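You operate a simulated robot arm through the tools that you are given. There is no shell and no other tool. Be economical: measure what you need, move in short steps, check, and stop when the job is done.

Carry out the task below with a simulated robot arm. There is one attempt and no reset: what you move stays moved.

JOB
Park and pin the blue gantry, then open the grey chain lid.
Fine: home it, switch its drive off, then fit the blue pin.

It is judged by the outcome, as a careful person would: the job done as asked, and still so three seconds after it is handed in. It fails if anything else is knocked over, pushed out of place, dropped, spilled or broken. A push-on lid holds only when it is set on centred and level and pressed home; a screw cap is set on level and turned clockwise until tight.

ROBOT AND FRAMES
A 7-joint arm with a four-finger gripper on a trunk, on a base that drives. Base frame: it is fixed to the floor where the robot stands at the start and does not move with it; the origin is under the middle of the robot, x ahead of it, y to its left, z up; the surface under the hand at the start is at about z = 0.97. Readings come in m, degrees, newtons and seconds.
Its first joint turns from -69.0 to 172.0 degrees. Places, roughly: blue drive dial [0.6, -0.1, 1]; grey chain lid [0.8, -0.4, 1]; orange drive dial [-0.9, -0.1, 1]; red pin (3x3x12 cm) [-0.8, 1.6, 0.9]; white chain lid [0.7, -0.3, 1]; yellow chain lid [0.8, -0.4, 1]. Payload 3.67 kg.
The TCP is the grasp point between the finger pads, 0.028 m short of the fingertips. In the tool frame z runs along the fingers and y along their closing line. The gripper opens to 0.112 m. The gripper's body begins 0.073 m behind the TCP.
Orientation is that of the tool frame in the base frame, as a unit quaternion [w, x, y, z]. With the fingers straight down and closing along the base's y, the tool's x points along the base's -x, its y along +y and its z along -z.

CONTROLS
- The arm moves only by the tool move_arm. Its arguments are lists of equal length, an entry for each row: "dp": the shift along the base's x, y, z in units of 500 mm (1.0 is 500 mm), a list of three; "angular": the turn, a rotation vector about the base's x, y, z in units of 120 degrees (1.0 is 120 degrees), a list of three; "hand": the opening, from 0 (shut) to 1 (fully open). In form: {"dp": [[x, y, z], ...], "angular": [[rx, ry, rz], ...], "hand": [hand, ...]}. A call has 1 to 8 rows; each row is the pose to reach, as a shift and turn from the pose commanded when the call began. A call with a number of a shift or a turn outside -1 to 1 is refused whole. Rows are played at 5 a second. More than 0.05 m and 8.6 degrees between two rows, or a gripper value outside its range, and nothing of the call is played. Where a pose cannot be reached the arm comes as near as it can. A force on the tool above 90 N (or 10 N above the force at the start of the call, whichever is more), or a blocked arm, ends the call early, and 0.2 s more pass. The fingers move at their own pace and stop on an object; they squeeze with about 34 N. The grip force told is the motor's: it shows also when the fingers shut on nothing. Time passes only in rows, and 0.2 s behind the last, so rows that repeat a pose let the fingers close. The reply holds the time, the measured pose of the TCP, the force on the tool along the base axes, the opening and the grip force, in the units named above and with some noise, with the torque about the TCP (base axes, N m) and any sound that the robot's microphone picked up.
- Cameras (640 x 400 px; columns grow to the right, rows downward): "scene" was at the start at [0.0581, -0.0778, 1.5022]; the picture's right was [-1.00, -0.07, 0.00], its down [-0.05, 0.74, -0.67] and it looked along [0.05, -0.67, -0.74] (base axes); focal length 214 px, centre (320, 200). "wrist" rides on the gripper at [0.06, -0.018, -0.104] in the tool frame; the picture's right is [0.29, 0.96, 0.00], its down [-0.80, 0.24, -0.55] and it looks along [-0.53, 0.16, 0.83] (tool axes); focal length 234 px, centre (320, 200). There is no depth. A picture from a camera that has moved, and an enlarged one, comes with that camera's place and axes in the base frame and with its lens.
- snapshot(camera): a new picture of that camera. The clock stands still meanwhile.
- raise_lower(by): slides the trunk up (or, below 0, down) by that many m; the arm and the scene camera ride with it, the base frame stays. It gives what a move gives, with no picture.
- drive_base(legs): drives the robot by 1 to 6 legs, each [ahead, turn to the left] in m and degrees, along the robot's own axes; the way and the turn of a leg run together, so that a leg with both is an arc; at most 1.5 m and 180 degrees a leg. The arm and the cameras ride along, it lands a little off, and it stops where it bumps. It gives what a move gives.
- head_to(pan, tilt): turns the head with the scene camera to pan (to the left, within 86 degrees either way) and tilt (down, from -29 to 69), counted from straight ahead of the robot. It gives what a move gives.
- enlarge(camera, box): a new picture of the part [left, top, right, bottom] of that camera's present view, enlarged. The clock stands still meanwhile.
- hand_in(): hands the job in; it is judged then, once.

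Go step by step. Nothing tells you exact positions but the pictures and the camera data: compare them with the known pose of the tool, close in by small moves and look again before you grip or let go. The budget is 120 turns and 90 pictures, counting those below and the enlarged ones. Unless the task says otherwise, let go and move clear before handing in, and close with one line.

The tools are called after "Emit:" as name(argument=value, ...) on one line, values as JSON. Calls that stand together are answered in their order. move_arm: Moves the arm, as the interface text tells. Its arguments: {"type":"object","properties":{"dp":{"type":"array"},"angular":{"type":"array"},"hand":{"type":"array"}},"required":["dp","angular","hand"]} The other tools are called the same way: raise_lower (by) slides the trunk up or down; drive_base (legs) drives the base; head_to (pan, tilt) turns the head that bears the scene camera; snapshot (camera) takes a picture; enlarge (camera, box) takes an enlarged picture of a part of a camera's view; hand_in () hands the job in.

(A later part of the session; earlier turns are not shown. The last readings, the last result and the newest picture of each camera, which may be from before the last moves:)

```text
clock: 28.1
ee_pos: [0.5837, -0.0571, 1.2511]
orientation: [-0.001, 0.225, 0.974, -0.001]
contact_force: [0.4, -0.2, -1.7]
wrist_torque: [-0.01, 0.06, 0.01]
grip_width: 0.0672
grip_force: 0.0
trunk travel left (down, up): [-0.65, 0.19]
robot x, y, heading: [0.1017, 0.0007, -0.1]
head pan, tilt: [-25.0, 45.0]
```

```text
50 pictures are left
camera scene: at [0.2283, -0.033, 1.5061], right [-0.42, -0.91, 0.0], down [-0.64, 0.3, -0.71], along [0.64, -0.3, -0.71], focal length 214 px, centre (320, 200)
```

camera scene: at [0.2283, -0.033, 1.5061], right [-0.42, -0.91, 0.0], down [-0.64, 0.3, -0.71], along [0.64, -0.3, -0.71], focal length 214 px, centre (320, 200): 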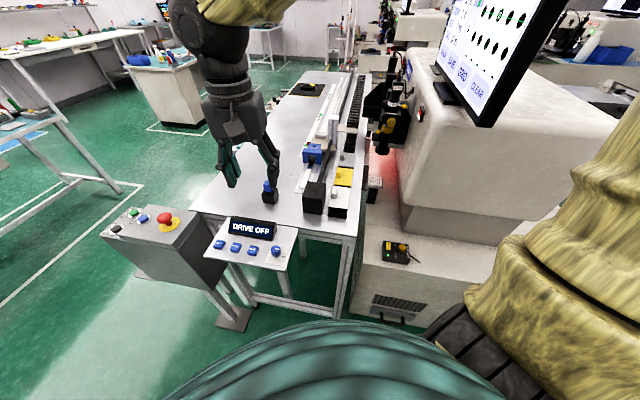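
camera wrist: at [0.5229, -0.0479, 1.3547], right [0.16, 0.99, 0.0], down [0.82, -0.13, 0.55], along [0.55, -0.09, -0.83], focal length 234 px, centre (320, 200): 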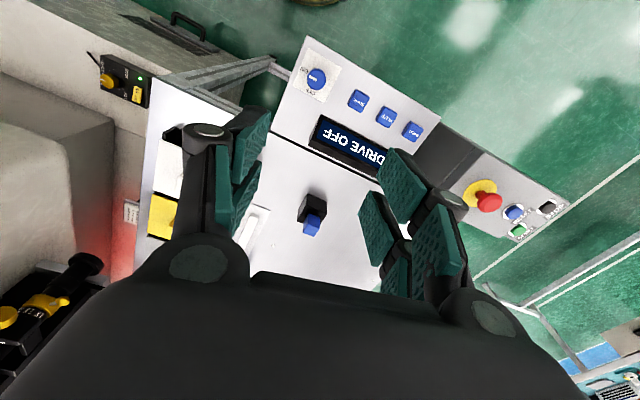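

Emit:
enlarge(camera="scene", box=[285, 110, 365, 190])

Emit:
enlarge(camera="wrist", box=[285, 175, 345, 245])

```text
5.00 times, centred on (325, 150) of scene
camera zoom: at [0.2283, -0.033, 1.5061], right [-0.42, -0.91, 0.0], down [-0.64, 0.3, -0.71], along [0.64, -0.3, -0.71], focal length 1072 px, centre (295, 450)
```

zoom: 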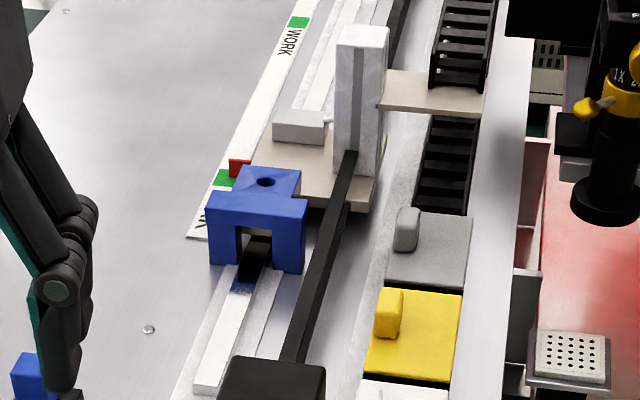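

```text
5.71 times, centred on (315, 210) of wrist
camera zoom: at [0.5229, -0.0479, 1.3547], right [0.16, 0.99, 0.0], down [0.82, -0.13, 0.55], along [0.55, -0.09, -0.83], focal length 1338 px, centre (349, 143)
```

zoom: 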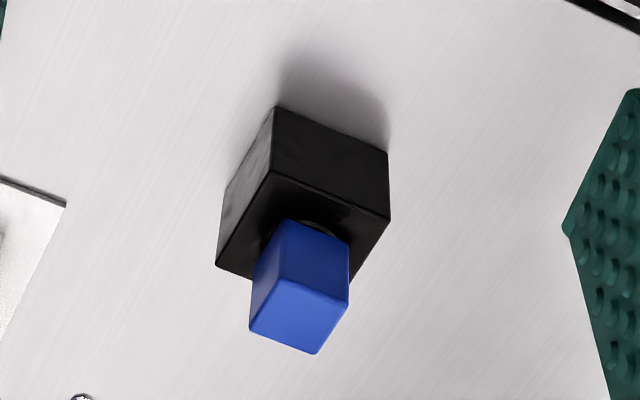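

The pin has a square head with a round shank in the holder, and the fork has a round hole on top. Refined pin head position is (0.79,-0.108), top z≈1.04. I'll hover above it.

Emit:
move_arm(dp=[[0.06, -0.017, -0.02], [0.13, -0.034, -0.05], [0.2, -0.051, -0.08], [0.27, -0.068, -0.11], [0.34, -0.085, -0.14], [0.412, -0.102, -0.16], [0.412, -0.102, -0.16]], angular=[[0, 0, -0.02], [0, 0, -0.04], [0, 0, -0.06], [0, 0, -0.079], [0, 0, -0.079], [0, 0, -0.079], [0, 0, -0.079]], hand=[0.7, 0.7, 0.7, 0.7, 0.7, 0.7, 0.7])

Emit:
snapshot(camera="wrist")

Emit:
enlarge(camera="scene", box=[220, 110, 350, 220])

```text
clock: 29.7
ee_pos: [0.7888, -0.1099, 1.1727]
orientation: [0.0, 0.304, 0.953, 0.001]
contact_force: [-0.2, 0.1, 0.2]
wrist_torque: [0.0, -0.01, 0.05]
grip_width: 0.0784
grip_force: 0.1
trunk travel left (down, up): [-0.65, 0.19]
robot x, y, heading: [0.0994, -0.0002, 0.1]
head pan, tilt: [-25.0, 45.0]
```

```text
47 pictures are left
camera wrist: at [0.7296, -0.0893, 1.2766], right [0.32, 0.95, 0.0], down [0.79, -0.27, 0.56], along [0.53, -0.18, -0.83], focal length 234 px, centre (320, 200)
```

wrist: 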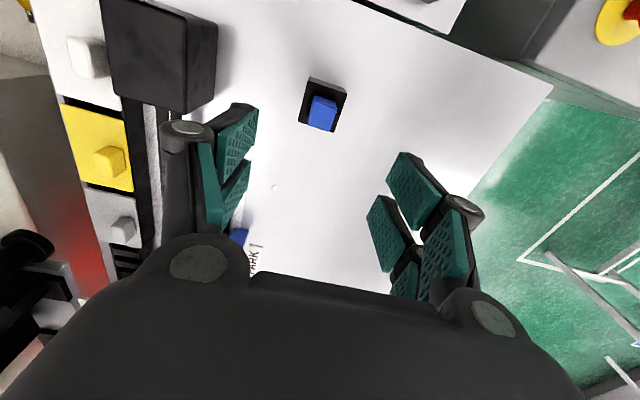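

```text
3.64 times, centred on (285, 165) of scene
camera zoom: at [0.2246, -0.0335, 1.5064], right [-0.42, -0.91, 0.0], down [-0.64, 0.3, -0.71], along [0.64, -0.3, -0.71], focal length 780 px, centre (447, 327)
```

zoom: 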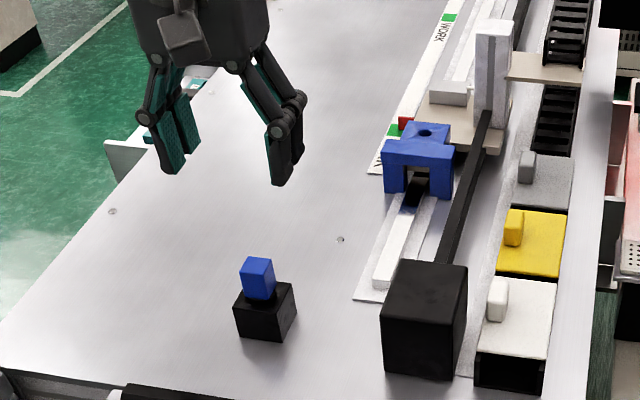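

Pin head confirmed at (0.787,-0.106), head spanning z≈1.0–1.04. Descending, then closing.

Emit:
move_arm(dp=[[-0.004, 0.007, -0.08], [-0.004, 0.007, -0.16], [-0.004, 0.007, -0.23], [-0.004, 0.007, -0.278]], angular=[[0, 0, 0], [0, 0, 0], [0, 0, 0], [0, 0, 0]], hand=[0.7, 0.7, 0.7, 0.7])

Emit:
snapshot(camera="wrist")

Emit:
enlarge(camera="scene", box=[230, 150, 310, 220])

```text
clock: 30.7
ee_pos: [0.787, -0.1069, 1.0337]
orientation: [0.001, 0.304, 0.953, 0.0]
contact_force: [0.0, -0.7, 0.4]
wrist_torque: [-0.03, 0.05, -0.01]
grip_width: 0.0778
grip_force: 0.0
trunk travel left (down, up): [-0.65, 0.19]
robot x, y, heading: [0.0977, 0.0002, -0.1]
head pan, tilt: [-25.0, 45.0]
```

```text
45 pictures are left
camera wrist: at [0.7282, -0.0862, 1.1372], right [0.32, 0.95, 0.0], down [0.79, -0.27, 0.55], along [0.52, -0.18, -0.83], focal length 234 px, centre (320, 200)
```

wrist: 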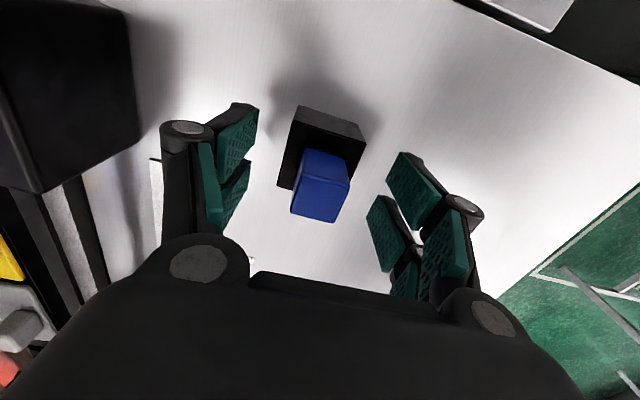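

```text
5.71 times, centred on (270, 185) of scene
camera zoom: at [0.2268, -0.0332, 1.5062], right [-0.42, -0.91, 0.0], down [-0.64, 0.3, -0.71], along [0.64, -0.3, -0.71], focal length 1226 px, centre (606, 286)
```

zoom: 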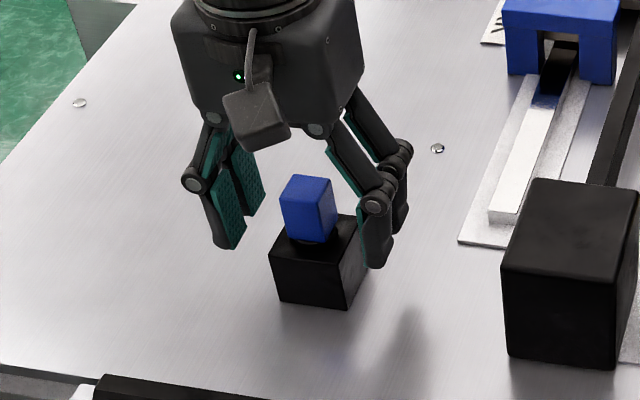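

The head is between the fingers. Closing, then lifting straight up.

Emit:
move_arm(dp=[[0, 0, 0], [0, 0, 0], [0, 0, 0]], angular=[[0, 0, 0], [0, 0, 0], [0, 0, 0]], hand=[0, 0, 0])

Emit:
move_arm(dp=[[0, 0, 0.04], [0, 0, 0.1], [0, 0, 0.17], [0, 0, 0.24], [0, 0, 0.31], [0, 0, 0.38]], angular=[[0, 0, 0], [0, 0, 0], [0, 0, 0], [0, 0, 0], [0, 0, 0], [0, 0, 0]], hand=[0, 0, 0, 0, 0, 0])

Emit:
snapshot(camera="wrist")

Emit:
enlarge(camera="scene", box=[230, 90, 350, 220])

```text
clock: 31.5
ee_pos: [0.7861, -0.1058, 1.034]
orientation: [0.001, 0.304, 0.953, 0.0]
contact_force: [-5.0, -3.8, 0.6]
wrist_torque: [-0.83, -0.09, -2.04]
grip_width: 0.0441
grip_force: 45.0
trunk travel left (down, up): [-0.65, 0.19]
robot x, y, heading: [0.1001, -0.0015, -0.1]
head pan, tilt: [-25.0, 45.0]
```

```text
clock: 32.9
ee_pos: [0.7849, -0.1048, 1.2237]
orientation: [0.002, 0.304, 0.953, 0.0]
contact_force: [-1.3, 0.0, -0.8]
wrist_torque: [-0.01, -0.03, 0.0]
grip_width: 0.0265
grip_force: 34.0
trunk travel left (down, up): [-0.65, 0.19]
robot x, y, heading: [0.0985, 0.0015, -0.2]
head pan, tilt: [-25.0, 45.0]
```

```text
43 pictures are left
camera wrist: at [0.7264, -0.0861, 1.3268], right [0.32, 0.95, 0.0], down [0.79, -0.27, 0.55], along [0.53, -0.18, -0.83], focal length 234 px, centre (320, 200)
```

wrist: 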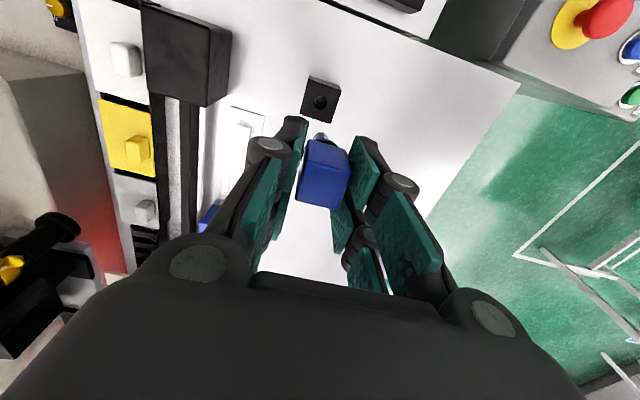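

```text
3.08 times, centred on (290, 155) of scene
camera zoom: at [0.2246, -0.033, 1.5064], right [-0.42, -0.91, 0.0], down [-0.64, 0.3, -0.71], along [0.64, -0.3, -0.71], focal length 660 px, centre (412, 338)
```

zoom: 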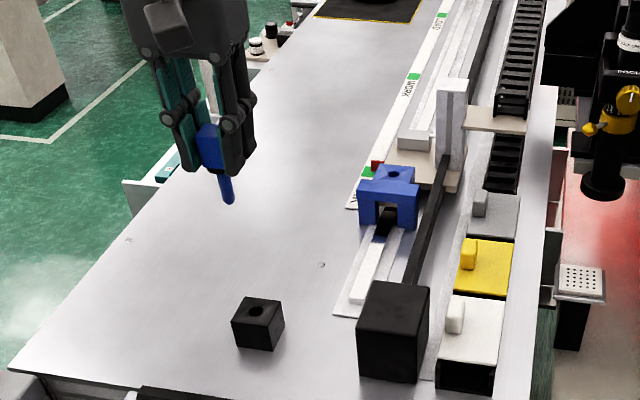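

Pin lifted, with a 26.5 mm flat grip. I'll check how it sits in the fingers and look at the hole position.

Emit:
enlarge(camera="wrist", box=[260, 100, 400, 240])

Emit:
enlarge(camera="scene", box=[245, 90, 295, 135])

Emit:
enlarge(camera="scene", box=[285, 130, 335, 175])

```text
2.86 times, centred on (330, 170) of wrist
camera zoom: at [0.7264, -0.0861, 1.3268], right [0.32, 0.95, 0.0], down [0.79, -0.27, 0.55], along [0.53, -0.18, -0.83], focal length 669 px, centre (291, 286)
```

zoom: 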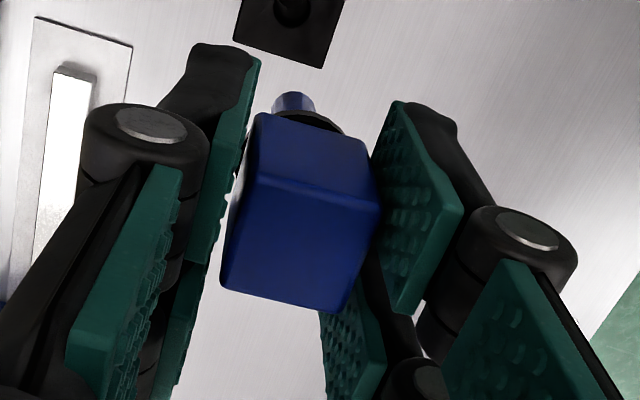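

```text
8.89 times, centred on (270, 112) of scene
camera zoom: at [0.2246, -0.033, 1.5064], right [-0.42, -0.91, 0.0], down [-0.64, 0.3, -0.71], along [0.64, -0.3, -0.71], focal length 1906 px, centre (764, 978)
```

zoom: 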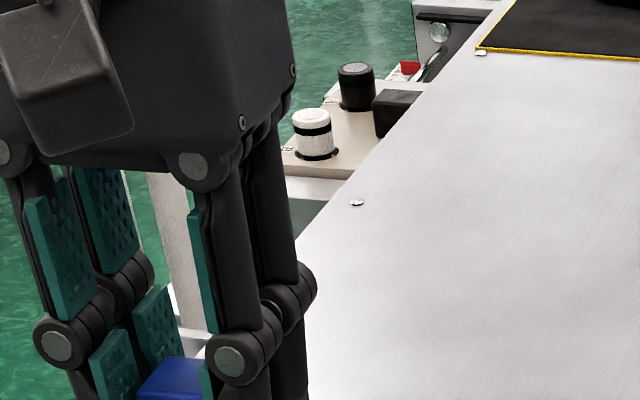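

```text
8.89 times, centred on (310, 152) of scene
camera zoom: at [0.2246, -0.033, 1.5064], right [-0.42, -0.91, 0.0], down [-0.64, 0.3, -0.71], along [0.64, -0.3, -0.71], focal length 1906 px, centre (409, 622)
```

zoom: 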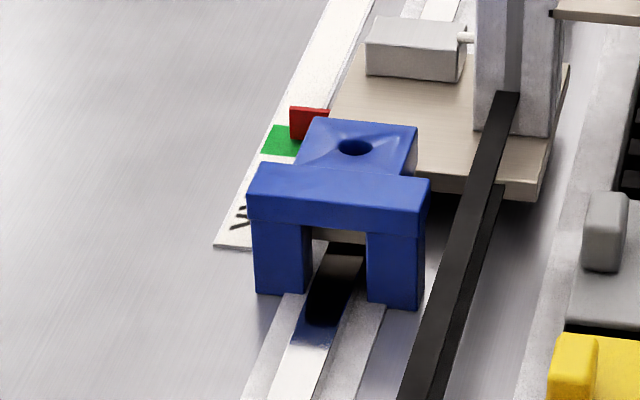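

The pin axis sits about 4 mm toward the robot from the TCP and is vertical, with its tip ~75 mm below the TCP. I'll move above the fork hole at about (0.95,-0.343), staying high.

Emit:
move_arm(dp=[[0.047, -0.068, 0], [0.094, -0.136, 0], [0.141, -0.204, 0], [0.188, -0.272, 0], [0.235, -0.34, 0], [0.282, -0.408, 0], [0.33, -0.476, 0], [0.33, -0.476, 0]], angular=[[0, 0, 0], [0, 0, 0], [0, 0, 0], [0, 0, 0], [0, 0, 0], [0, 0, 0], [0, 0, 0], [0, 0, 0]], hand=[0, 0, 0, 0, 0, 0, 0, 0])

Emit:
snapshot(camera="wrist")

Emit:
enlarge(camera="scene", box=[260, 70, 370, 190])

```text
clock: 34.7
ee_pos: [0.951, -0.3424, 1.224]
orientation: [0.001, 0.304, 0.953, 0.0]
contact_force: [0.1, -0.4, -1.1]
wrist_torque: [-0.02, -0.06, 0.01]
grip_width: 0.0266
grip_force: 33.6
trunk travel left (down, up): [-0.65, 0.19]
robot x, y, heading: [0.0985, -0.0005, -0.3]
head pan, tilt: [-25.0, 45.0]
```

```text
38 pictures are left
camera wrist: at [0.8923, -0.3223, 1.3277], right [0.32, 0.95, 0.0], down [0.79, -0.27, 0.55], along [0.53, -0.18, -0.83], focal length 234 px, centre (320, 200)
```

wrist: 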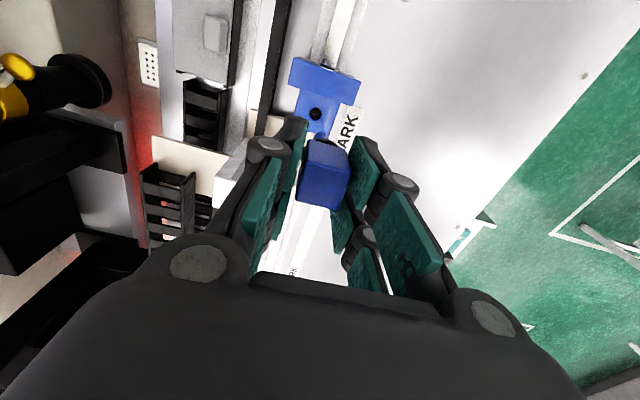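

```text
3.33 times, centred on (315, 130) of scene
camera zoom: at [0.2253, -0.032, 1.5064], right [-0.42, -0.91, 0.0], down [-0.64, 0.3, -0.71], along [0.64, -0.3, -0.71], focal length 715 px, centre (337, 433)
```

zoom: 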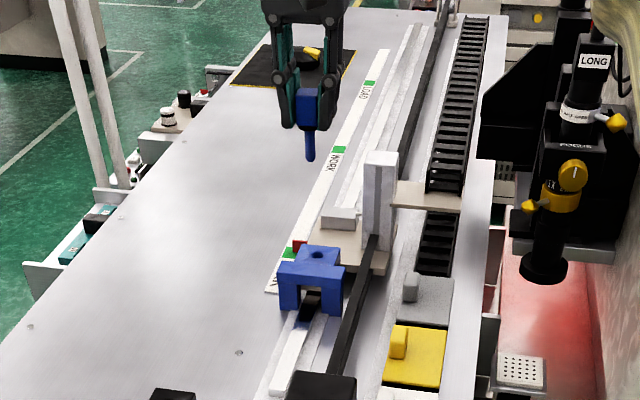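

Hole triangulated at (0.958,-0.349), top z≈1.024; the pin tip is ~68 mm below the TCP. I'll shift over and lower until the tip is ~35 mm above the hole, then look.

Emit:
move_arm(dp=[[0.01, -0.009, -0.06], [0.02, -0.018, -0.12], [0.02, -0.018, -0.17], [0.02, -0.018, -0.192], [0.02, -0.018, -0.192]], angular=[[0, 0, 0], [0, 0, 0], [0, 0, 0], [0, 0, 0], [0, 0, 0]], hand=[0, 0, 0, 0, 0])

Emit:
enlarge(camera="wrist", box=[250, 50, 390, 220])

Emit:
enlarge(camera="scene", box=[280, 110, 340, 170])

```text
clock: 35.9
ee_pos: [0.9622, -0.3526, 1.1275]
orientation: [0.0, 0.304, 0.953, 0.0]
contact_force: [-0.2, 0.5, -0.3]
wrist_torque: [0.01, 0.01, -0.01]
grip_width: 0.0266
grip_force: 33.7
trunk travel left (down, up): [-0.65, 0.19]
robot x, y, heading: [0.1002, 0.0028, -0.3]
head pan, tilt: [-25.0, 45.0]
```

```text
2.35 times, centred on (320, 135) of wrist
camera zoom: at [0.9033, -0.3323, 1.2303], right [0.32, 0.95, 0.0], down [0.79, -0.27, 0.55], along [0.52, -0.18, -0.83], focal length 551 px, centre (320, 353)
```

zoom: 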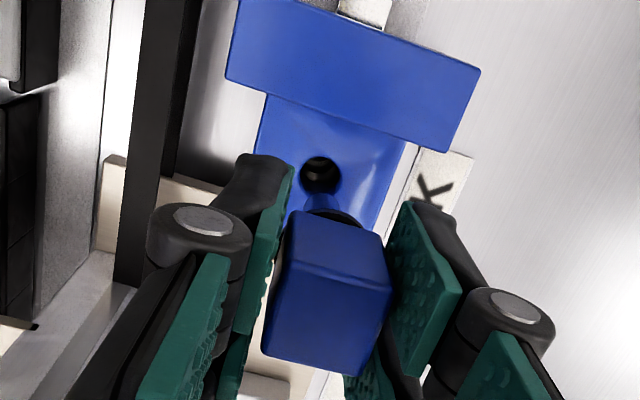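

```text
6.67 times, centred on (310, 140) of scene
camera zoom: at [0.2265, -0.0334, 1.5062], right [-0.42, -0.91, 0.0], down [-0.64, 0.3, -0.71], along [0.64, -0.3, -0.71], focal length 1430 px, centre (387, 600)
```

zoom: 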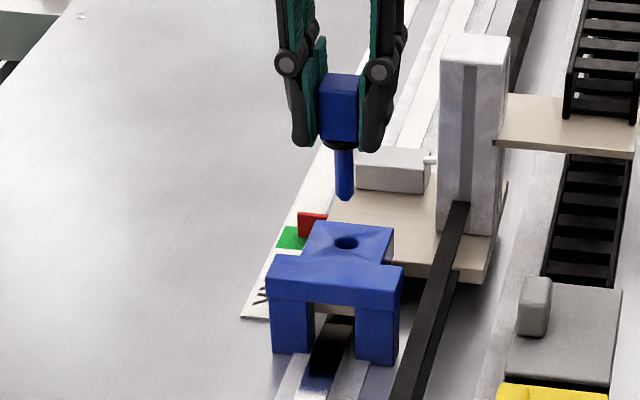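

Both views show the tip aligned with the hole to within about 1 mm. Lowering carefully into the hole.

Emit:
move_arm(dp=[[0, 0, -0.04], [0, 0, -0.065], [0, 0, -0.08], [0, 0, -0.095], [0, 0, -0.105]], angular=[[0, 0, 0], [0, 0, 0], [0, 0, 0], [0, 0, 0], [0, 0, 0]], hand=[0, 0, 0, 0, 0])

Emit:
enlarge(camera="scene", box=[280, 110, 340, 170])

```text
clock: 37.1
ee_pos: [0.9606, -0.3525, 1.076]
orientation: [0.0, 0.305, 0.952, 0.0]
contact_force: [-0.1, 0.5, -0.7]
wrist_torque: [0.03, 0.01, 0.0]
grip_width: 0.0262
grip_force: 34.0
trunk travel left (down, up): [-0.65, 0.19]
robot x, y, heading: [0.1006, -0.0008, -0.1]
head pan, tilt: [-25.0, 45.0]
```

```text
6.67 times, centred on (310, 140) of scene
camera zoom: at [0.2266, -0.0334, 1.5062], right [-0.42, -0.91, 0.0], down [-0.64, 0.3, -0.71], along [0.64, -0.3, -0.71], focal length 1430 px, centre (387, 600)
```

zoom: 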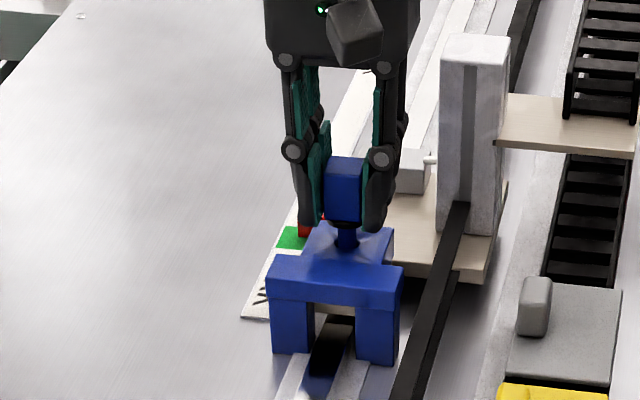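

The pin is entering the hole with no side force. I'll lower it until it seats.

Emit:
move_arm(dp=[[0, 0, -0.012], [0, 0, -0.022], [0, 0, -0.03], [0, 0, -0.036], [0, 0, -0.042]], angular=[[0, 0, 0], [0, 0, 0], [0, 0, 0], [0, 0, 0], [0, 0, 0]], hand=[0, 0, 0, 0, 0])

Emit:
enlarge(camera="scene", box=[280, 110, 340, 170])

```text
clock: 38.3
ee_pos: [0.9608, -0.3515, 1.0571]
orientation: [0.002, 0.303, 0.953, 0.0]
contact_force: [3.5, -2.6, 21.4]
wrist_torque: [0.08, 0.11, -0.01]
grip_width: 0.027
grip_force: 33.7
trunk travel left (down, up): [-0.65, 0.19]
robot x, y, heading: [0.102, 0.0015, -0.4]
head pan, tilt: [-25.0, 45.0]
```

```text
6.67 times, centred on (310, 140) of scene
camera zoom: at [0.2248, -0.0327, 1.5068], right [-0.42, -0.91, 0.0], down [-0.64, 0.3, -0.71], along [0.64, -0.3, -0.71], focal length 1430 px, centre (387, 600)
```

zoom: 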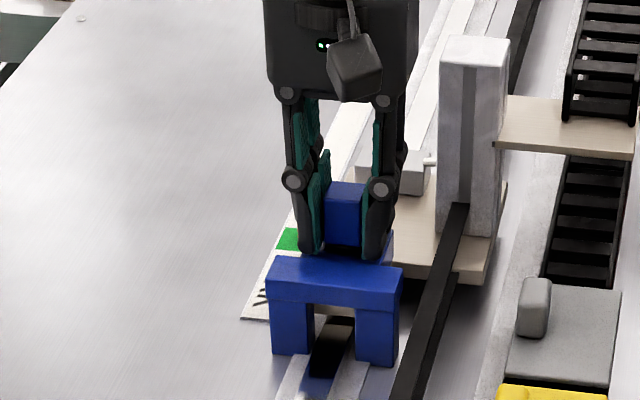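

Contact is at about the expected seating height. I'll press slightly more, then release and check.

Emit:
move_arm(dp=[[0, 0, -0.004], [0, 0, -0.006], [0, 0, -0.003], [0, 0, -0.003], [0, 0, -0.003], [0, 0, 0.06], [0, 0, 0.14]], angular=[[0, 0, 0], [0, 0, 0], [0, 0, 0], [0, 0, 0], [0, 0, 0], [0, 0, 0], [0, 0, 0]], hand=[0, 0, 0, 0.6, 0.6, 0.6, 0.6])

Emit:
enlarge(camera="scene", box=[270, 100, 350, 180])

Emit:
enlarge(camera="wrist", box=[200, 20, 400, 200])

```text
clock: 39.9
ee_pos: [0.9631, -0.3524, 1.1239]
orientation: [0.0, 0.305, 0.952, -0.001]
contact_force: [-0.9, 0.2, 0.1]
wrist_torque: [0.0, 0.0, 0.0]
grip_width: 0.0673
grip_force: 0.0
trunk travel left (down, up): [-0.65, 0.19]
robot x, y, heading: [0.1008, 0.0012, -0.3]
head pan, tilt: [-25.0, 45.0]
```

```text
5.00 times, centred on (310, 140) of scene
camera zoom: at [0.2254, -0.033, 1.5062], right [-0.42, -0.91, 0.0], down [-0.64, 0.3, -0.71], along [0.64, -0.3, -0.71], focal length 1072 px, centre (370, 500)
```

zoom: 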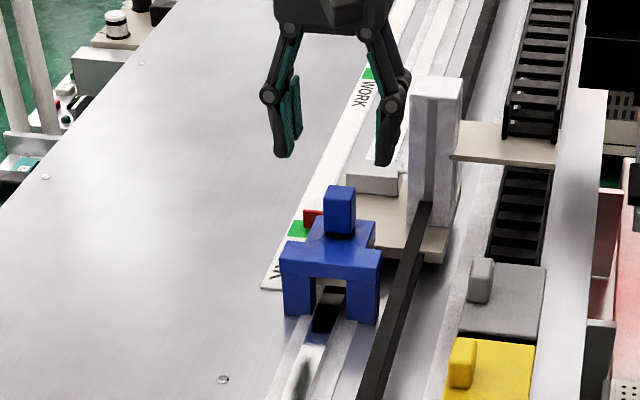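

```text
2.22 times, centred on (300, 110) of wrist
camera zoom: at [0.9027, -0.332, 1.2276], right [0.32, 0.95, 0.0], down [0.79, -0.27, 0.55], along [0.52, -0.18, -0.83], focal length 520 px, centre (364, 400)
```

zoom: 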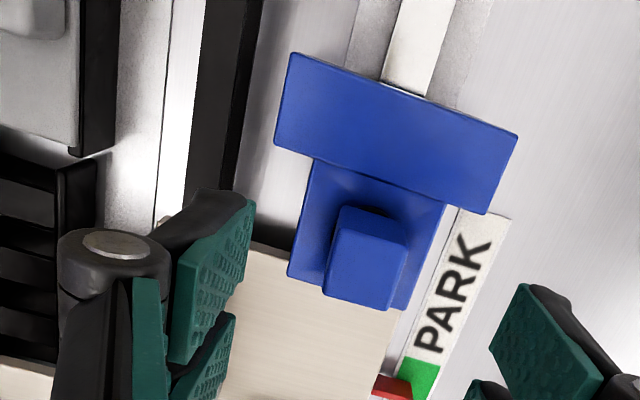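

The pin stands in the hole. I'll check the seating close up, along with the grey lid.

Emit:
enlarge(camera="scene", box=[295, 130, 325, 165])

Emit:
enlarge(camera="scene", box=[320, 130, 370, 190])

Emit:
snapshot(camera="wrist")

```text
11.43 times, centred on (310, 148) of scene
camera zoom: at [0.2254, -0.033, 1.5062], right [-0.42, -0.91, 0.0], down [-0.64, 0.3, -0.71], along [0.64, -0.3, -0.71], focal length 2451 px, centre (434, 800)
```

zoom: 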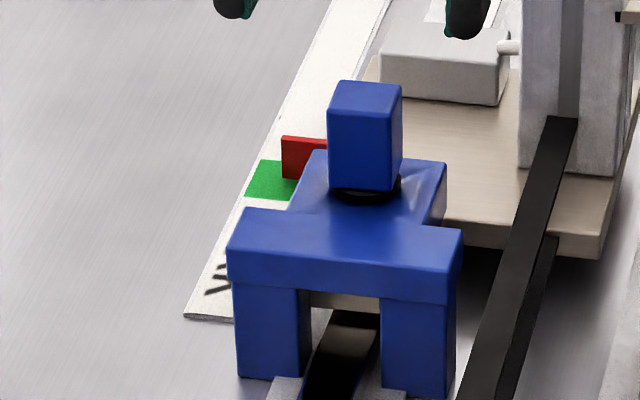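

```text
6.67 times, centred on (345, 160) of scene
camera zoom: at [0.2254, -0.033, 1.5062], right [-0.42, -0.91, 0.0], down [-0.64, 0.3, -0.71], along [0.64, -0.3, -0.71], focal length 1430 px, centre (153, 467)
```

zoom: 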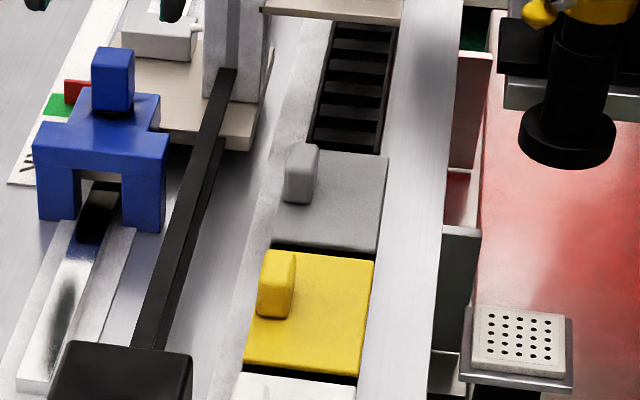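

```text
28 pictures are left
camera wrist: at [0.9027, -0.332, 1.2276], right [0.32, 0.95, 0.0], down [0.79, -0.27, 0.55], along [0.52, -0.18, -0.83], focal length 234 px, centre (320, 200)
```

wrist: 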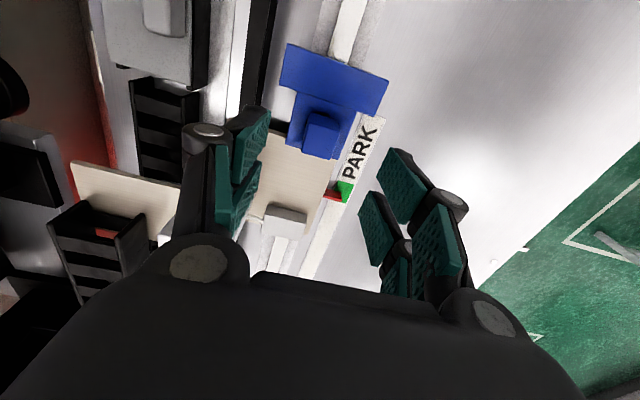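

The pin is seated on its collar. The grey lid has a tab at its rail-side edge, so it's probably hinged on the opposite edge. I'll raise the arm, move over the lid and yaw so the fingers close along the tab's hinge-parallel axis.

Emit:
move_arm(dp=[[0, 0, 0.08], [0, 0, 0.16], [-0.03, -0.02, 0.2], [-0.07, -0.05, 0.2], [-0.11, -0.08, 0.2], [-0.15, -0.11, 0.2], [-0.19, -0.14, 0.2], [-0.212, -0.152, 0.2]], angular=[[0, 0, 0], [0, 0, 0.05], [0, 0, 0.12], [0, 0, 0.19], [0, 0, 0.26], [0, 0, 0.33], [0, 0, 0.4], [0, 0, 0.47]], hand=[0.6, 0.6, 0.6, 0.6, 0.6, 0.6, 0.6, 0.6])

Emit:
move_arm(dp=[[0, 0, -0.02], [0, 0, -0.04], [0, 0, -0.06], [0, 0, -0.08], [0, 0, -0.1]], angular=[[0, 0, 0.07], [0, 0, 0.14], [0, 0, 0.21], [0, 0, 0.28], [0, 0, 0.28]], hand=[0.6, 0.6, 0.6, 0.6, 0.6])

Emit:
snapshot(camera="wrist")

Emit:
snapshot(camera="scene")

```text
clock: 41.7
ee_pos: [0.8535, -0.4282, 1.2227]
orientation: [0.0, -0.183, 0.983, 0.0]
contact_force: [0.3, -0.4, 0.3]
wrist_torque: [-0.03, 0.0, 0.0]
grip_width: 0.0673
grip_force: 0.1
trunk travel left (down, up): [-0.65, 0.19]
robot x, y, heading: [0.1002, -0.0022, -0.4]
head pan, tilt: [-25.0, 45.0]
```

```text
clock: 42.9
ee_pos: [0.8549, -0.4288, 1.1736]
orientation: [0.0, -0.46, 0.888, 0.0]
contact_force: [-1.0, 0.0, -1.0]
wrist_torque: [-0.04, 0.0, -0.02]
grip_width: 0.0673
grip_force: 0.1
trunk travel left (down, up): [-0.65, 0.19]
robot x, y, heading: [0.1, 0.001, 0.0]
head pan, tilt: [-25.0, 45.0]
```

```text
27 pictures are left
camera wrist: at [0.8363, -0.4885, 1.2768], right [-0.95, 0.32, 0.0], down [0.27, 0.79, 0.55], along [0.18, 0.53, -0.83], focal length 234 px, centre (320, 200)
```

wrist: 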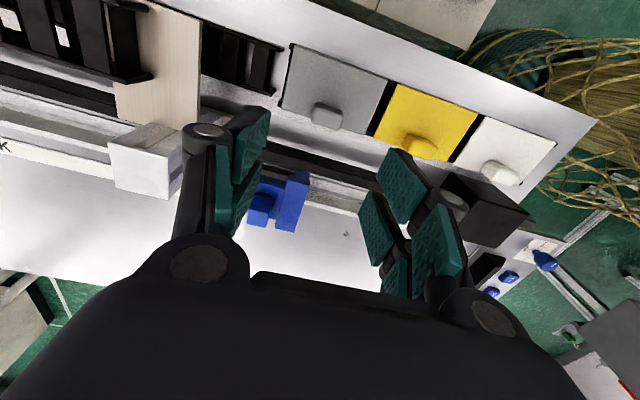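

```text
26 pictures are left
camera scene: at [0.2266, -0.0332, 1.5062], right [-0.42, -0.91, 0.0], down [-0.64, 0.3, -0.71], along [0.64, -0.3, -0.71], focal length 214 px, centre (320, 200)
```

scene: 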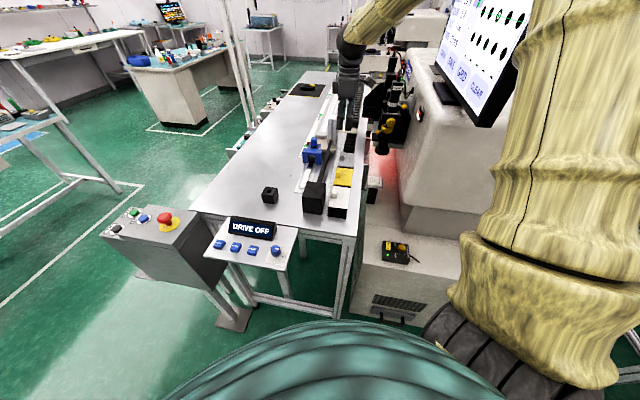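

Emit:
enlarge(camera="wrist", box=[240, 30, 420, 150])

Emit:
enlarge(camera="scene", box=[310, 90, 370, 220])

```text
3.33 times, centred on (330, 90) of wrist
camera zoom: at [0.8363, -0.4885, 1.2768], right [-0.95, 0.32, 0.0], down [0.27, 0.79, 0.55], along [0.18, 0.53, -0.83], focal length 781 px, centre (287, 567)
```

zoom: 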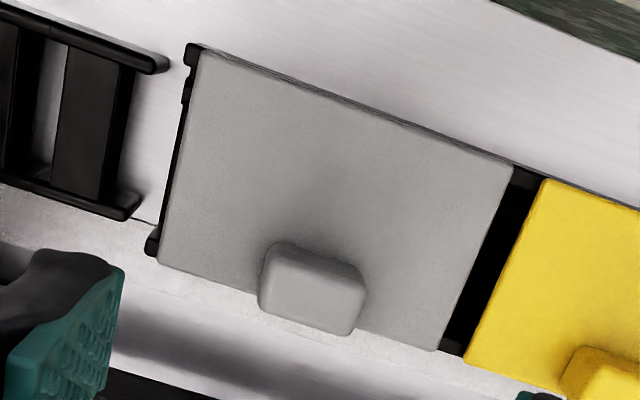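

```text
3.08 times, centred on (340, 155) of scene
camera zoom: at [0.2266, -0.0332, 1.5062], right [-0.42, -0.91, 0.0], down [-0.64, 0.3, -0.71], along [0.64, -0.3, -0.71], focal length 660 px, centre (258, 338)
```

zoom: 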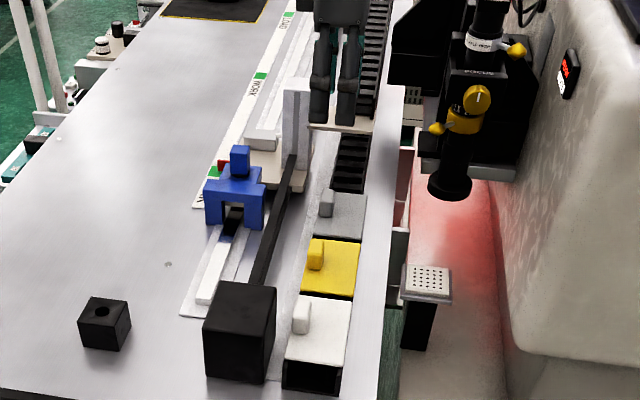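

The tab is at (0.852,-0.422), top z≈1.022, about 33 mm long along the rail. I'll descend so the fingers straddle its ends.

Emit:
move_arm(dp=[[-0.006, 0.012, -0.08], [-0.006, 0.012, -0.16], [-0.006, 0.012, -0.22], [-0.006, 0.012, -0.26], [-0.006, 0.012, -0.272]], angular=[[0, 0, 0], [0, 0, 0], [0, 0, 0], [0, 0, 0], [0, 0, 0]], hand=[0.6, 0.6, 0.6, 0.6, 0.6])

Emit:
snapshot(camera="wrist")

Emit:
enlarge(camera="scene", box=[310, 110, 370, 170])

```text
clock: 44.1
ee_pos: [0.8531, -0.4235, 1.0362]
orientation: [0.0, -0.459, 0.889, 0.0]
contact_force: [0.2, 0.4, 0.2]
wrist_torque: [-0.01, 0.0, -0.04]
grip_width: 0.0672
grip_force: 0.1
trunk travel left (down, up): [-0.65, 0.19]
robot x, y, heading: [0.0971, -0.0005, -0.1]
head pan, tilt: [-25.0, 45.0]
```

```text
23 pictures are left
camera wrist: at [0.8331, -0.4826, 1.1397], right [-0.95, 0.32, 0.0], down [0.27, 0.79, 0.55], along [0.18, 0.53, -0.83], focal length 234 px, centre (320, 200)
```

wrist: 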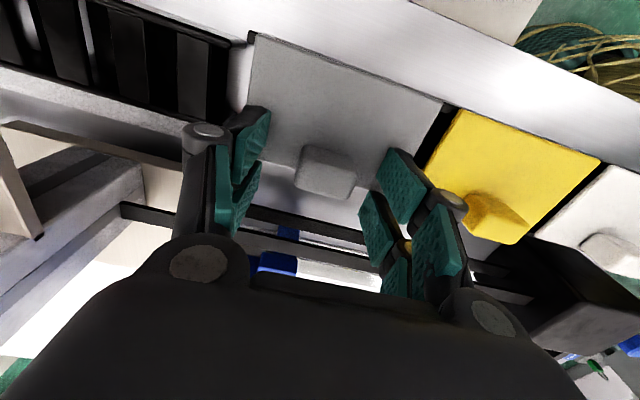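

```text
6.67 times, centred on (340, 140) of scene
camera zoom: at [0.2265, -0.0335, 1.5062], right [-0.42, -0.91, 0.0], down [-0.64, 0.3, -0.71], along [0.64, -0.3, -0.71], focal length 1430 px, centre (187, 600)
```

zoom: 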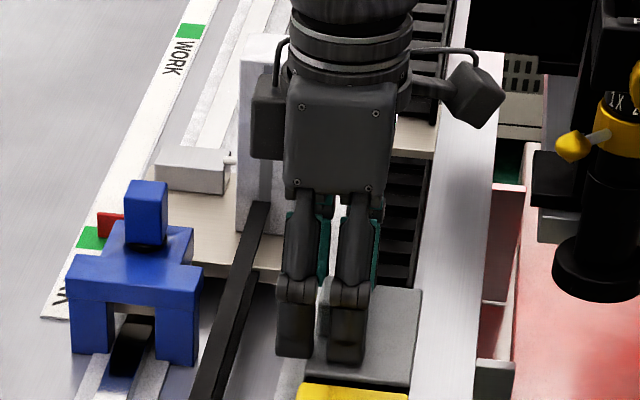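

The fingers straddle the tab cleanly. I'll close on it and lift along a hinge arc (hinge assumed ~53 mm to the -v side) to about 30°, then look.

Emit:
move_arm(dp=[[0, 0, 0], [0, 0, 0], [0, 0, 0]], angular=[[0, 0, 0], [0, 0, 0], [0, 0, 0]], hand=[0, 0, 0])

Emit:
move_arm(dp=[[-0.002, -0.003, 0.012], [-0.0057, -0.0079, 0.0266], [-0.01, -0.014, 0.039], [-0.0152, -0.0212, 0.0498], [-0.0152, -0.0212, 0.0498]], angular=[[0, 0, 0], [0, 0, 0], [0, 0, 0], [0, 0, 0], [0, 0, 0]], hand=[0, 0, 0, 0, 0])

Emit:
snapshot(camera="wrist")

Emit:
enlarge(camera="scene", box=[310, 110, 370, 170])

```text
clock: 44.9
ee_pos: [0.852, -0.4216, 1.0375]
orientation: [0.001, -0.459, 0.889, -0.001]
contact_force: [-9.2, 7.0, 6.6]
wrist_torque: [0.1, 0.44, -0.26]
grip_width: 0.0312
grip_force: 44.8
trunk travel left (down, up): [-0.65, 0.19]
robot x, y, heading: [0.1006, 0.0002, -0.1]
head pan, tilt: [-25.0, 45.0]
```

```text
clock: 46.1
ee_pos: [0.8439, -0.4315, 1.064]
orientation: [0.0, -0.459, 0.888, -0.001]
contact_force: [-16.5, 29.4, -6.3]
wrist_torque: [1.35, 0.13, -0.56]
grip_width: 0.0316
grip_force: 45.2
trunk travel left (down, up): [-0.65, 0.19]
robot x, y, heading: [0.0993, 0.0015, -0.4]
head pan, tilt: [-25.0, 45.0]
```

```text
21 pictures are left
camera wrist: at [0.8246, -0.4908, 1.1676], right [-0.95, 0.32, 0.0], down [0.27, 0.79, 0.55], along [0.18, 0.52, -0.83], focal length 234 px, centre (320, 200)
```

wrist: 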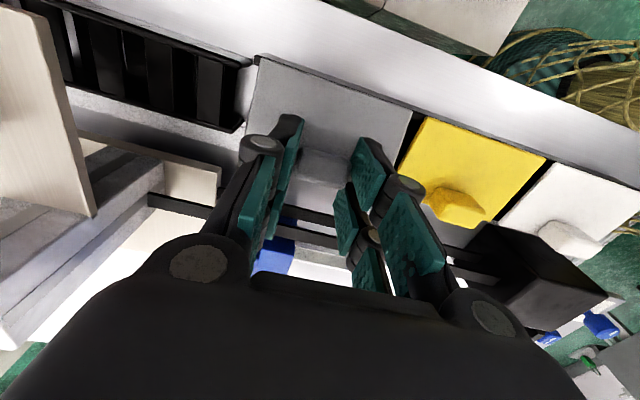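

```text
6.67 times, centred on (340, 140) of scene
camera zoom: at [0.225, -0.0303, 1.5065], right [-0.42, -0.91, 0.0], down [-0.64, 0.3, -0.71], along [0.64, -0.3, -0.71], focal length 1430 px, centre (187, 600)
```

zoom: 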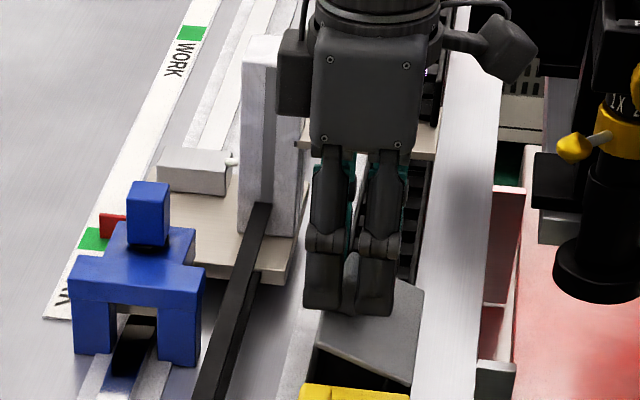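

The lid is hinged and lifts well, now at ~35°. Continuing the arc toward 75°.

Emit:
move_arm(dp=[[-0.006, -0.0085, 0.01], [-0.0126, -0.0177, 0.0182], [-0.02, -0.028, 0.025], [-0.0276, -0.0386, 0.03], [-0.0356, -0.05, 0.033], [-0.0438, -0.0612, 0.0348]], angular=[[0, 0, 0], [0, 0, 0], [0, 0, 0], [0, 0, 0], [0, 0, 0], [0, 0, 0]], hand=[0, 0, 0, 0, 0, 0])

Emit:
snapshot(camera="wrist")

Emit:
enlarge(camera="scene", box=[310, 100, 380, 170])

```text
clock: 47.5
ee_pos: [0.824, -0.4601, 1.0817]
orientation: [0.001, -0.459, 0.889, -0.002]
contact_force: [-4.9, 29.9, 10.0]
wrist_torque: [1.54, -0.51, -0.61]
grip_width: 0.0315
grip_force: 45.2
trunk travel left (down, up): [-0.65, 0.19]
robot x, y, heading: [0.1017, 0.0021, -0.2]
head pan, tilt: [-25.0, 45.0]
```

```text
19 pictures are left
camera wrist: at [0.8033, -0.5195, 1.1862], right [-0.95, 0.32, 0.0], down [0.26, 0.79, 0.55], along [0.18, 0.52, -0.83], focal length 234 px, centre (320, 200)
```

wrist: 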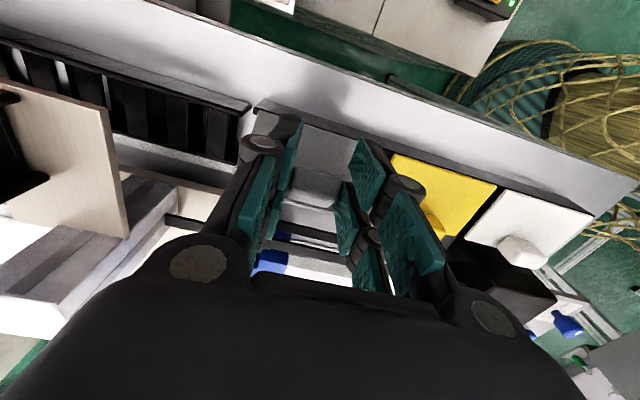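

```text
5.71 times, centred on (345, 135) of scene
camera zoom: at [0.2249, -0.0292, 1.5067], right [-0.42, -0.91, 0.0], down [-0.64, 0.3, -0.71], along [0.64, -0.3, -0.71], focal length 1226 px, centre (177, 571)
```

zoom: 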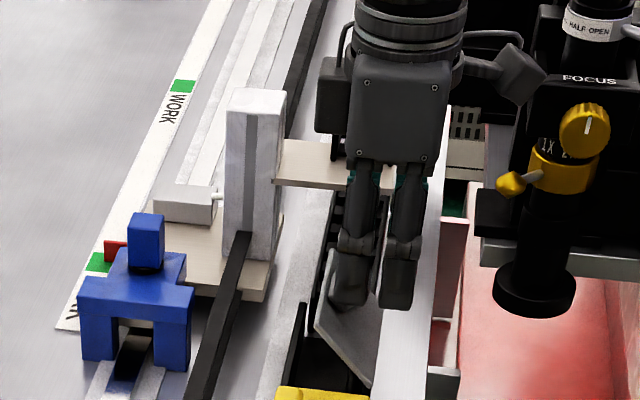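

The lid is at ~70°. There's microscope hardware on the -v side near the wrist camera, so I'll finish past vertical in small steps while leaning the hand away from it.

Emit:
move_arm(dp=[[-0.003, -0.005, 0.001], [-0.008, -0.012, 0.0], [-0.014, -0.02, -0.003], [-0.02, -0.028, -0.007], [-0.0255, -0.0356, -0.012]], angular=[[-0.02, 0.0145, 0], [-0.04, 0.029, 0], [-0.06, 0.0435, 0], [-0.08, 0.058, 0], [-0.101, 0.0725, 0]], hand=[0, 0, 0, 0, 0])

Emit:
snapshot(camera="wrist")

Emit:
enlarge(camera="scene", box=[310, 100, 380, 170])

```text
clock: 48.7
ee_pos: [0.8082, -0.48, 1.0779]
orientation: [-0.117, -0.454, 0.881, -0.062]
contact_force: [-0.4, 19.3, 17.0]
wrist_torque: [1.19, -0.66, 0.03]
grip_width: 0.0304
grip_force: 45.4
trunk travel left (down, up): [-0.65, 0.19]
robot x, y, heading: [0.1024, -0.0032, -0.0]
head pan, tilt: [-25.0, 45.0]
```

```text
17 pictures are left
camera wrist: at [0.8059, -0.5156, 1.1921], right [-0.94, 0.33, 0.07], down [0.33, 0.88, 0.33], along [0.04, 0.33, -0.94], focal length 234 px, centre (320, 200)
```

wrist: 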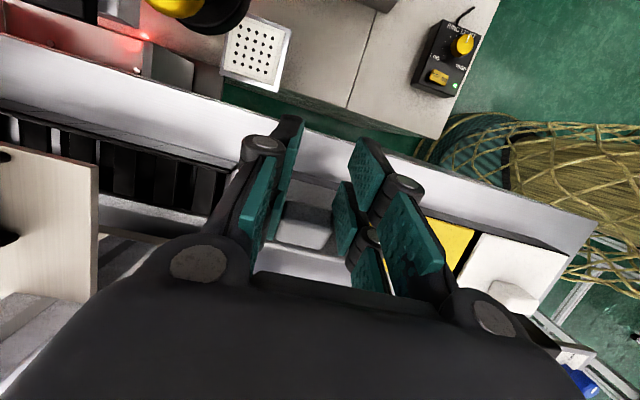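

```text
5.71 times, centred on (345, 135) of scene
camera zoom: at [0.2251, -0.0289, 1.5065], right [-0.42, -0.91, 0.0], down [-0.64, 0.3, -0.71], along [0.64, -0.3, -0.71], focal length 1226 px, centre (177, 571)
```

zoom: 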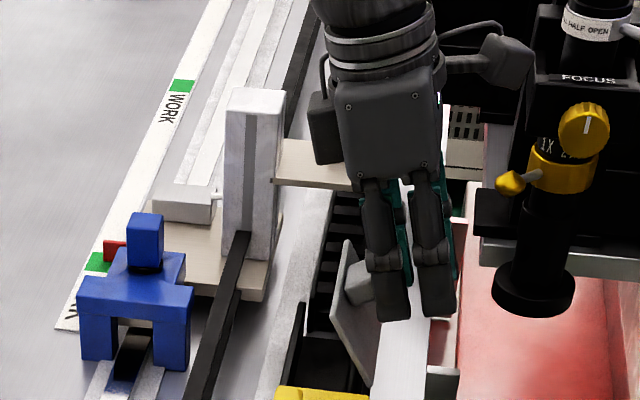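

The force suggests the tab is resisting. I'll zoom in to judge the lid angle and whether the fingers are still on the tab.

Emit:
enlarge(camera="scene", box=[335, 125, 370, 172])

Emit:
enlarge(camera="wrist", box=[210, 100, 430, 290])

```text
8.51 times, centred on (352, 148) of scene
camera zoom: at [0.2251, -0.0289, 1.5065], right [-0.42, -0.91, 0.0], down [-0.64, 0.3, -0.71], along [0.64, -0.3, -0.71], focal length 1825 px, centre (43, 638)
```

zoom: 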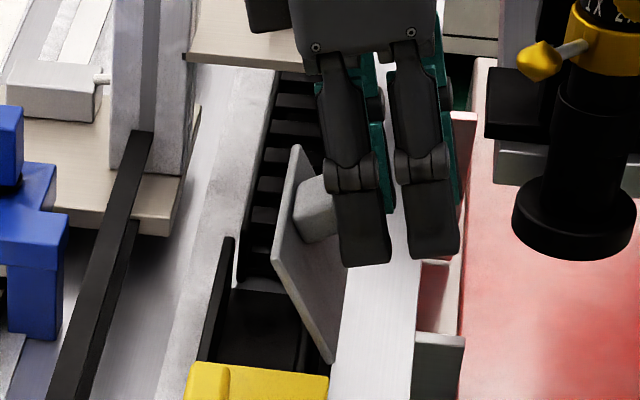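

```text
2.11 times, centred on (320, 195) of wrist
camera zoom: at [0.8059, -0.5156, 1.1921], right [-0.94, 0.33, 0.07], down [0.33, 0.88, 0.33], along [0.04, 0.33, -0.94], focal length 493 px, centre (320, 210)
```

zoom: 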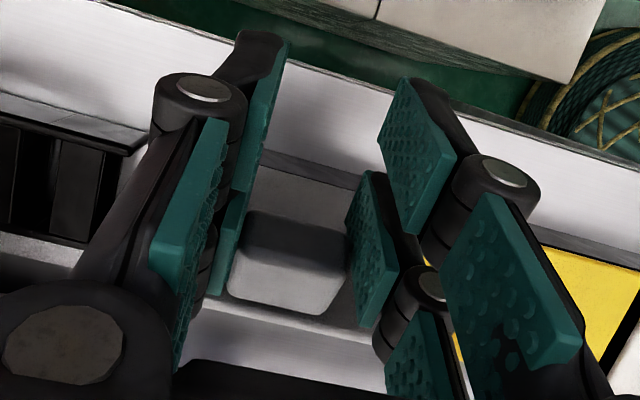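

The lid is at about 60°, and the tab has slid to the rail-side part of the fingers because their wide tips press against the lid. I'll let go and see whether the hinge holds the lid.

Emit:
move_arm(dp=[[0, 0, 0], [0, 0, 0], [0, 0, 0.04], [0, 0, 0.1]], angular=[[0, 0, 0], [0, 0, 0], [0, 0, 0], [0, 0, 0]], hand=[0.6, 0.6, 0.6, 0.6])

Emit:
enlarge(camera="scene", box=[310, 100, 380, 170])

```text
clock: 49.7
ee_pos: [0.8091, -0.4818, 1.125]
orientation: [-0.115, -0.454, 0.881, -0.06]
contact_force: [-0.4, -0.8, 0.6]
wrist_torque: [0.01, 0.0, 0.01]
grip_width: 0.0671
grip_force: 0.1
trunk travel left (down, up): [-0.65, 0.19]
robot x, y, heading: [0.0978, -0.0001, -0.3]
head pan, tilt: [-25.0, 45.0]
```

```text
5.71 times, centred on (345, 135) of scene
camera zoom: at [0.225, -0.0316, 1.5063], right [-0.42, -0.91, 0.0], down [-0.64, 0.3, -0.71], along [0.64, -0.3, -0.71], focal length 1226 px, centre (177, 571)
```

zoom: 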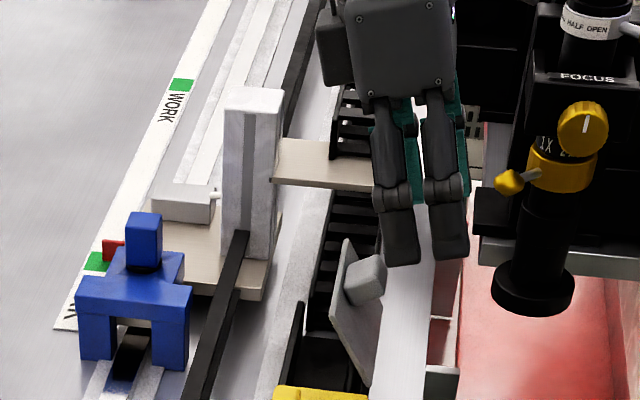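

The hinge holds the lid at ~60° by friction. I'll raise, untilt, close the fingers and come around to the rail side to push it the rest of the way.

Emit:
move_arm(dp=[[0, 0, 0.05], [0.01, 0.02, 0.1], [0.03, 0.07, 0.1], [0.05, 0.12, 0.1], [0.075, 0.165, 0.1], [0.098, 0.206, 0.1], [0.098, 0.206, 0.03], [0.098, 0.206, -0.04]], angular=[[0.02, -0.0145, 0], [0.04, -0.029, 0], [0.06, -0.0435, 0], [0.08, -0.058, 0], [0.101, -0.0725, 0], [0.101, -0.0725, 0], [0.101, -0.0725, 0], [0.101, -0.0725, 0]], hand=[0.6, 0.6, 0, 0, 0, 0, 0, 0])

Emit:
enlarge(camera="scene", box=[300, 100, 370, 170])

Emit:
snapshot(camera="wrist")

```text
clock: 51.5
ee_pos: [0.8586, -0.3804, 1.1048]
orientation: [0.0, -0.458, 0.889, 0.0]
contact_force: [0.1, 0.9, 0.4]
wrist_torque: [0.0, 0.01, 0.01]
grip_width: 0.0
grip_force: 34.3
trunk travel left (down, up): [-0.65, 0.19]
robot x, y, heading: [0.0971, 0.0021, -0.3]
head pan, tilt: [-25.0, 45.0]
```

```text
5.71 times, centred on (335, 135) of scene
camera zoom: at [0.2276, -0.0328, 1.5062], right [-0.42, -0.91, 0.0], down [-0.64, 0.3, -0.71], along [0.64, -0.3, -0.71], focal length 1226 px, centre (234, 571)
```

zoom: 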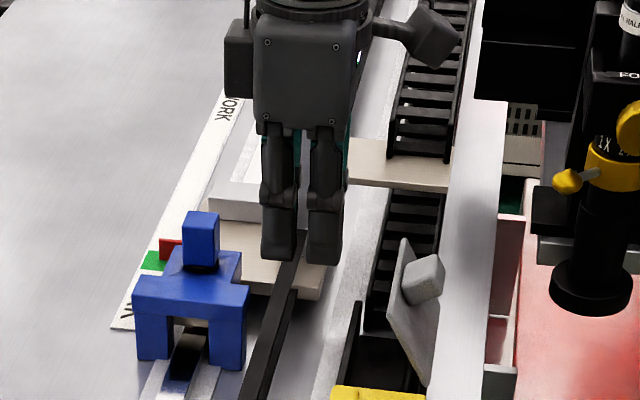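

```text
11 pictures are left
camera wrist: at [0.8393, -0.4393, 1.2076], right [-0.95, 0.32, 0.0], down [0.27, 0.79, 0.55], along [0.18, 0.53, -0.83], focal length 234 px, centre (320, 200)
```

wrist: 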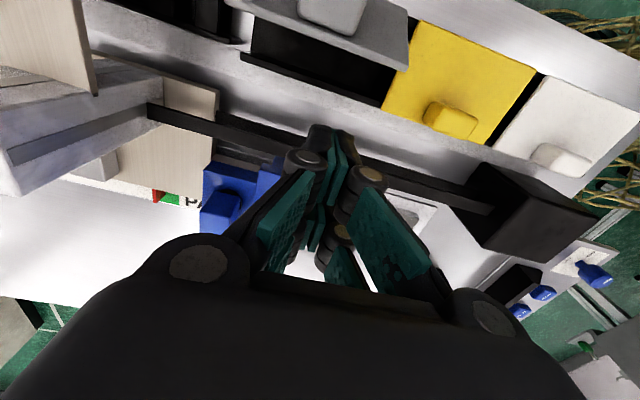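

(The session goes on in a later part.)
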